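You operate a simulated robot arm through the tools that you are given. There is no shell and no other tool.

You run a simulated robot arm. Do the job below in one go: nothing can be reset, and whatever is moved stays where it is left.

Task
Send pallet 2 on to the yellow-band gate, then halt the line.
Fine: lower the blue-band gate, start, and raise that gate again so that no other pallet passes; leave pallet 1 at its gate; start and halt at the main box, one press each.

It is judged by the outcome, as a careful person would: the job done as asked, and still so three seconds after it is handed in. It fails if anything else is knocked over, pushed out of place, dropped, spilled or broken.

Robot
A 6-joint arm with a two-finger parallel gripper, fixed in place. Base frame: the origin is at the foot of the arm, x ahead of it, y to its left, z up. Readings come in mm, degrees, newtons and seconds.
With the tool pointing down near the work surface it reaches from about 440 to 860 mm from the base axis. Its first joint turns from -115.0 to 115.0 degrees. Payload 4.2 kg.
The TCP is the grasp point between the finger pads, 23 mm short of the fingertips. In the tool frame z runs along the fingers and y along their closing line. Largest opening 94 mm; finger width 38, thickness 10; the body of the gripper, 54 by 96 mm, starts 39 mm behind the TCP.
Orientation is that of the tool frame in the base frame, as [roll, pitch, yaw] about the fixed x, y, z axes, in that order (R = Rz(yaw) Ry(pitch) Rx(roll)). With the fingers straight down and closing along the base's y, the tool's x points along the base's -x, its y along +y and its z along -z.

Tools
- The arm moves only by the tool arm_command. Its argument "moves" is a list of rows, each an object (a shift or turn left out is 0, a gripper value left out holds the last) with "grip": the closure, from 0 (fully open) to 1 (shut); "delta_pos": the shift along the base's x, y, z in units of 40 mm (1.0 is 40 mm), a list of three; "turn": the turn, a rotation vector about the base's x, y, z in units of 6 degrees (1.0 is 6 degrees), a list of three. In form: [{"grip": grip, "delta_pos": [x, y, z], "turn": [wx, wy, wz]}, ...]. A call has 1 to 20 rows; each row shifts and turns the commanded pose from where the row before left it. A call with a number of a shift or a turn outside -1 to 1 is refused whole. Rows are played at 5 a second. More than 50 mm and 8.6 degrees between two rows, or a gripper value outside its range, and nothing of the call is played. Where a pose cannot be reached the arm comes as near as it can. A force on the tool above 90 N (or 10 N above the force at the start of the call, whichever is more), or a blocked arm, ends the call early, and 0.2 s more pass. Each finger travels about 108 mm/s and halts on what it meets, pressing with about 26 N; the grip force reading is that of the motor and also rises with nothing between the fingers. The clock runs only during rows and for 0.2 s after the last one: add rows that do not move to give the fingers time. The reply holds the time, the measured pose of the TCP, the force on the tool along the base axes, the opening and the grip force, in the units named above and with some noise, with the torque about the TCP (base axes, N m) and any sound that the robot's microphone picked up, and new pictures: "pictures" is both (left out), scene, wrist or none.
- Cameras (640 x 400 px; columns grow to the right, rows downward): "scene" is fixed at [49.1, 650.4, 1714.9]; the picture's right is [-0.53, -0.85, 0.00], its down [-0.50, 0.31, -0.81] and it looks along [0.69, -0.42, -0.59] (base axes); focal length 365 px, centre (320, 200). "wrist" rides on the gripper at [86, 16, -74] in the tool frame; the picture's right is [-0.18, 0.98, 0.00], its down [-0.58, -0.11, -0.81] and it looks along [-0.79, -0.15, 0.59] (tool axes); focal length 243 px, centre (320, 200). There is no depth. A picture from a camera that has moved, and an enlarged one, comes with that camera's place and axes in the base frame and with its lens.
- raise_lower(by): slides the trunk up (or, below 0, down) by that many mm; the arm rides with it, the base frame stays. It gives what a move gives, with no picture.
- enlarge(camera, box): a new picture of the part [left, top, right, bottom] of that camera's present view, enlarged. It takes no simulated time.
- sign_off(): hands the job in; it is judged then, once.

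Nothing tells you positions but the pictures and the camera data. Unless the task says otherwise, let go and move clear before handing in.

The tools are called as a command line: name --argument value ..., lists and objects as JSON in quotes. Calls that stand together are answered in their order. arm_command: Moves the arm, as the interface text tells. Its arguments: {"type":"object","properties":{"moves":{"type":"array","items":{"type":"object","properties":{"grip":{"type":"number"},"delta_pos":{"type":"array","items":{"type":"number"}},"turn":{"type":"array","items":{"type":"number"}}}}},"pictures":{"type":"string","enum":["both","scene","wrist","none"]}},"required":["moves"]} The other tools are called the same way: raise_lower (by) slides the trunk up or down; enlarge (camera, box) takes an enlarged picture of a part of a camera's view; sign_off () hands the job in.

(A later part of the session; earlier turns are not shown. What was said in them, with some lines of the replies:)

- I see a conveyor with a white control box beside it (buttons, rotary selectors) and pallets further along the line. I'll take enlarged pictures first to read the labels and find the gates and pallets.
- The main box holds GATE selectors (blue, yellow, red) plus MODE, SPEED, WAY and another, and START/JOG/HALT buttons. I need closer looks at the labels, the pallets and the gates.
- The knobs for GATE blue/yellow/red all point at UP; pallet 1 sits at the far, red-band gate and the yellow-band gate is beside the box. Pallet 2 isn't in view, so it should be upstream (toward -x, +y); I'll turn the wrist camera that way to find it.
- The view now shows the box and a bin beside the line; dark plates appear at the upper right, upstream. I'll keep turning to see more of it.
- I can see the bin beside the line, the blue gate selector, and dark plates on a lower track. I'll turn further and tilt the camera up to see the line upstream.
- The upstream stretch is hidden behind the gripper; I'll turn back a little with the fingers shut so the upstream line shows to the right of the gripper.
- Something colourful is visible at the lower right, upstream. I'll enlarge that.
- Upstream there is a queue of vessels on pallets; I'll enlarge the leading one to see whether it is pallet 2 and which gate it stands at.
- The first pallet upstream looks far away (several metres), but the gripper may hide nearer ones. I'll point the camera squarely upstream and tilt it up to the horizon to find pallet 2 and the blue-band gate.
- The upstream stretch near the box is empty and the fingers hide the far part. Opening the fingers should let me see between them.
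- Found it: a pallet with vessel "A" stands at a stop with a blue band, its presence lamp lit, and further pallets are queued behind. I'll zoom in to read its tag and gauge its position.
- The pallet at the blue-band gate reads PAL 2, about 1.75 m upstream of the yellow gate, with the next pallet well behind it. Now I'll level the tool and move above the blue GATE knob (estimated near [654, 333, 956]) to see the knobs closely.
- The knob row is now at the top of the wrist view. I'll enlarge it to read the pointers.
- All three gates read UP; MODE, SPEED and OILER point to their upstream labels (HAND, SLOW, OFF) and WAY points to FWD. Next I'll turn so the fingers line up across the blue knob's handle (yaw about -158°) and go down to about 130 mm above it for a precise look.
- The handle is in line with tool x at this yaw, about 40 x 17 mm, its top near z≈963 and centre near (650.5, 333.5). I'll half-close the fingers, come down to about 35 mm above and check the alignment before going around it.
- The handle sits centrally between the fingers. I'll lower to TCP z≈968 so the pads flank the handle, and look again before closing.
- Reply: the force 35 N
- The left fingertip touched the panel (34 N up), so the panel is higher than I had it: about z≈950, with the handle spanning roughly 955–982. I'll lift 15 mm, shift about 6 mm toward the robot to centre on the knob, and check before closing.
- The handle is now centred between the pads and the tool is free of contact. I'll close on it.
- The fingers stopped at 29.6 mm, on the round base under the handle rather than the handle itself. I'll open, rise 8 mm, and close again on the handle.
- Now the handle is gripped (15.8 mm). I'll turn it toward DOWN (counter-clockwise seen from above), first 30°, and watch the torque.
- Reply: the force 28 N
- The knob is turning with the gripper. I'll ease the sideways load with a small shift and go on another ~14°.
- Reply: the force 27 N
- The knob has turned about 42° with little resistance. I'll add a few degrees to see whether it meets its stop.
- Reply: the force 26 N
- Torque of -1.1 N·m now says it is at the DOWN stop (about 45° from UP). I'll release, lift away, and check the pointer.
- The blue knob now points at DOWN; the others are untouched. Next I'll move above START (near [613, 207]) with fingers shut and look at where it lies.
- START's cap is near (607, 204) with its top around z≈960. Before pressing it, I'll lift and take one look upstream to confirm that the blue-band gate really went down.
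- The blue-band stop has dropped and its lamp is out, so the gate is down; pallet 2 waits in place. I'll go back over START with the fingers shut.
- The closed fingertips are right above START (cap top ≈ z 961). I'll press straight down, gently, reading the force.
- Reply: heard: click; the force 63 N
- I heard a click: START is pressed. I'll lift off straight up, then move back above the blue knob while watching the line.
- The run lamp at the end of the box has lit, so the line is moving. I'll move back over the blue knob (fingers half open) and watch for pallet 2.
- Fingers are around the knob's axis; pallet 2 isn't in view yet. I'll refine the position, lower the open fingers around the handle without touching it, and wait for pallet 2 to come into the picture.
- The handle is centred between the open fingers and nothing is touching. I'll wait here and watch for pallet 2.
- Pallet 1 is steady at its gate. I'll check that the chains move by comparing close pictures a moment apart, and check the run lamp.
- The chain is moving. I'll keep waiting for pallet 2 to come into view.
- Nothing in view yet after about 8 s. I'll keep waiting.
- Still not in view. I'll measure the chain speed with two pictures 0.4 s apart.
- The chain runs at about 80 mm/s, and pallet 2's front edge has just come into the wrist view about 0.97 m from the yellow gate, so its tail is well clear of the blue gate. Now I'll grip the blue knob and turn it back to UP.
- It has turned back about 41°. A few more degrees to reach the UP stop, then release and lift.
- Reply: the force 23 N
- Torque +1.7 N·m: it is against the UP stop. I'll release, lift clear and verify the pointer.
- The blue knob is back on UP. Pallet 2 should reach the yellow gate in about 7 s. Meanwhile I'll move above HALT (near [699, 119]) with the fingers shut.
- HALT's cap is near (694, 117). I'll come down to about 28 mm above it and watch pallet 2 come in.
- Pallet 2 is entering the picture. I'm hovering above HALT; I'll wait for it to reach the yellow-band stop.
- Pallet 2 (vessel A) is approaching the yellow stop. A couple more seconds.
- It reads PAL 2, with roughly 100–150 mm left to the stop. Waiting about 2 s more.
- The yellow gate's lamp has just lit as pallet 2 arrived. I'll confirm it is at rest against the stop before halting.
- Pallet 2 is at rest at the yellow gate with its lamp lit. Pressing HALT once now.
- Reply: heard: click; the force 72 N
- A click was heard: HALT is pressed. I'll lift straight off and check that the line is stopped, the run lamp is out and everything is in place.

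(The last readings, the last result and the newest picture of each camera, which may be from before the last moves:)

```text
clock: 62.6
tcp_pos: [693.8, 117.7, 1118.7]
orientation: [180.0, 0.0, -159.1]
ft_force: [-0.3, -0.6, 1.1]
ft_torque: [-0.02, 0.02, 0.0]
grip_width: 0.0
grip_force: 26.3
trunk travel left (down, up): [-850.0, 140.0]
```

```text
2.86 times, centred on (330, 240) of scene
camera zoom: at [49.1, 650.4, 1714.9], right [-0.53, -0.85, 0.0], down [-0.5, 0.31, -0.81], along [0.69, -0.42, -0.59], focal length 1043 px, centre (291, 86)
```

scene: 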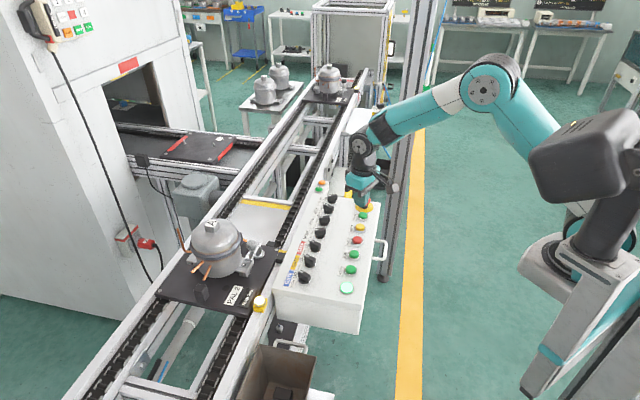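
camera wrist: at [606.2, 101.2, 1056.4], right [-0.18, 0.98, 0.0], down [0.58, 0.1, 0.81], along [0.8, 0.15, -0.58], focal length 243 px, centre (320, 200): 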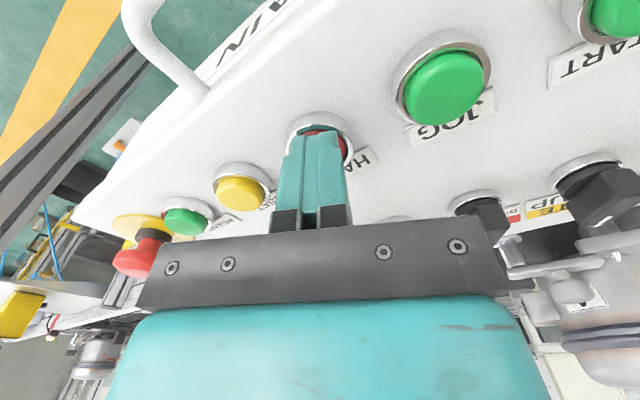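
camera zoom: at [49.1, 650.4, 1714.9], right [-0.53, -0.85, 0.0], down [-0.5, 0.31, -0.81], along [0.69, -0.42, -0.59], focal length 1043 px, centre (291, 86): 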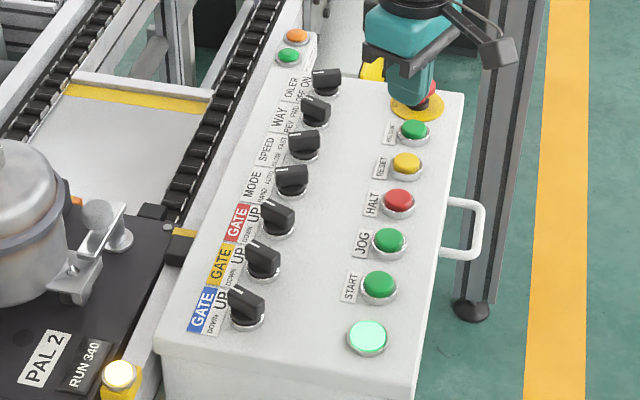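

The chain is still, the run lamp is out, pallets 1 and 2 sit at their gates with lamps lit, and all knobs are where they should be. For a final check I'll lift clear and look upstream to confirm that the blue gate is up and no other pallet came through.

arm_command --moves '[{"delta_pos": [0, 0, 0.8]}, {"delta_pos": [-0.4, 0.4, 0.8]}, {"delta_pos": [-0.6, 0.6, 0.6], "turn": [0, 0, 1]}, {"delta_pos": [-0.6, 0.6, 0], "turn": [0, 0, 1]}, {"delta_pos": [-0.45, 0.6, 0], "turn": [0, 0, 1]}, {"turn": [0, 0, 1]}, {"turn": [0, 0, 1]}, {"turn": [0, 0, 1]}, {"turn": [0, 0, 1]}, {"turn": [0, 0, 1]}, {"turn": [0, 0, 1]}, {"turn": [0, 0, 1]}, {"turn": [0, 0, 1]}, {"turn": [0, 0, 1]}, {"turn": [0, 0, 1]}, {"turn": [0, 0, 1]}, {"turn": [0, 0, 1]}, {"turn": [0, 0, 1]}, {"turn": [0, 0, 1]}, {"turn": [0, 0, 1]}]' --pictures "none"

arm_command --moves '[{"turn": [0.6, 0.8, 0], "grip": 0}, {"turn": [0.6, 0.8, 0]}, {"turn": [0.6, 0.8, 0]}, {"turn": [0.6, 0.8, 0]}, {"turn": [0.6, 0.8, 0]}]' --pictures "both"

enlarge --camera "wrist" --box '[290, 170, 370, 225]'

enlarge --camera "wrist" --box '[200, 80, 440, 230]'

```text
clock: 66.8
tcp_pos: [611.2, 207.7, 1208.1]
orientation: [180.0, 0.0, -50.9]
ft_force: [0.1, -0.8, 0.0]
ft_torque: [-0.01, 0.02, 0.01]
grip_width: 0.0
grip_force: 25.7
trunk travel left (down, up): [-850.0, 140.0]
```

```text
clock: 68.0
tcp_pos: [611.3, 206.6, 1209.7]
orientation: [171.9, 29.1, -53.1]
ft_force: [-1.0, 0.5, 0.5]
ft_torque: [-0.01, -0.02, -0.01]
grip_width: 94.2
grip_force: 0.1
trunk travel left (down, up): [-850.0, 140.0]
camera wrist: at [674.5, 112.6, 1232.7], right [-0.83, -0.51, 0.21], down [0.1, 0.23, 0.97], along [-0.54, 0.83, -0.14], focal length 243 px, centre (320, 200)
```

scene: 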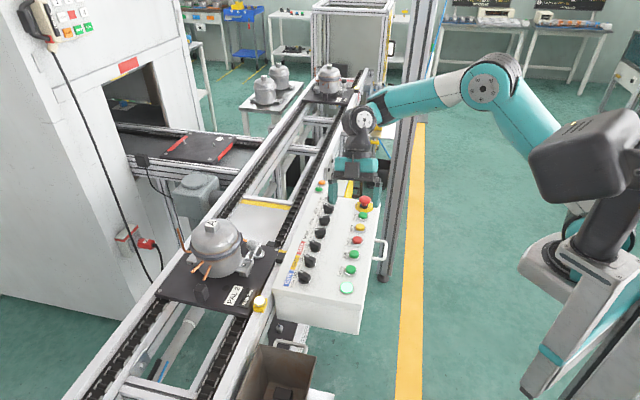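
wrist: 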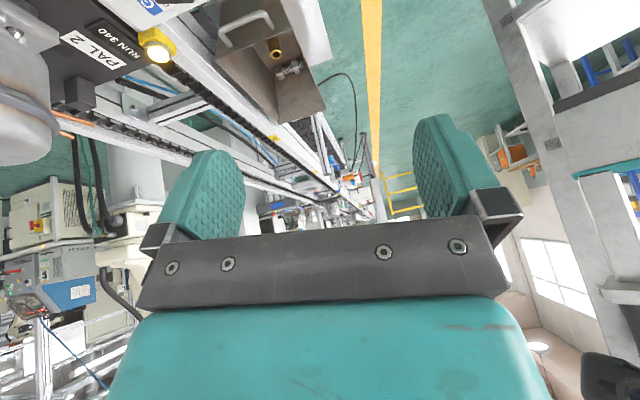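

```text
7.27 times, centred on (330, 198) of wrist
camera zoom: at [674.5, 112.6, 1232.7], right [-0.83, -0.51, 0.21], down [0.1, 0.23, 0.97], along [-0.54, 0.83, -0.14], focal length 1764 px, centre (247, 218)
```

zoom: 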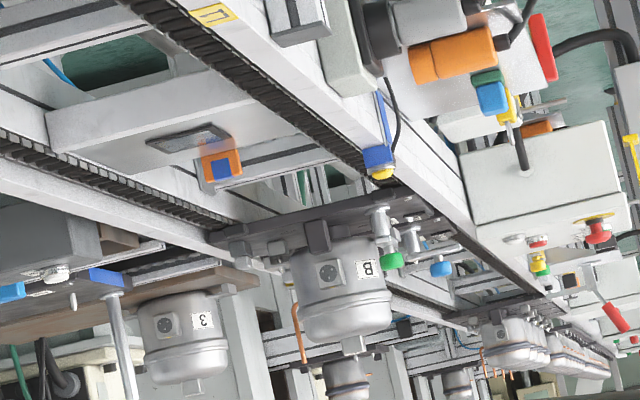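

```text
2.67 times, centred on (320, 155) of wrist
camera zoom: at [674.5, 112.6, 1232.7], right [-0.83, -0.51, 0.21], down [0.1, 0.23, 0.97], along [-0.54, 0.83, -0.14], focal length 647 px, centre (320, 320)
```

zoom: 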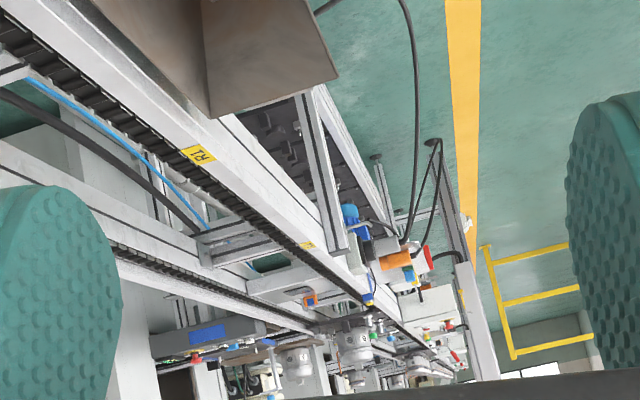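

The blue-band stop is up again, and the next pallet (vessel B) stands upstream of it, so nothing else came through. Pallet 2 is at the yellow gate, pallet 1 is at its own gate, the line is halted and the arm is clear, so I'm handing in.

sign_off

```text
The job is handed in.
```

Pallet 2 is standing at the yellow-band gate with its lamp lit, and the line is halted.

- **Blue-band gate:** I lowered it before starting and raised it once pallet 2 was clear of it. My last look upstream showed the stop up, with the next pallet held behind it.
- **Pallet 1:** it stayed at its red-band gate the whole time.
- **Start and halt:** I pressed START and HALT once each on the main box. After HALT the chain was still and the run lamp was out.

While I was lining up on the blue gate's knob, one fingertip pressed lightly on the panel. I saw no mark or shift from it. No other control was touched, and the arm was clear when I handed the job in.
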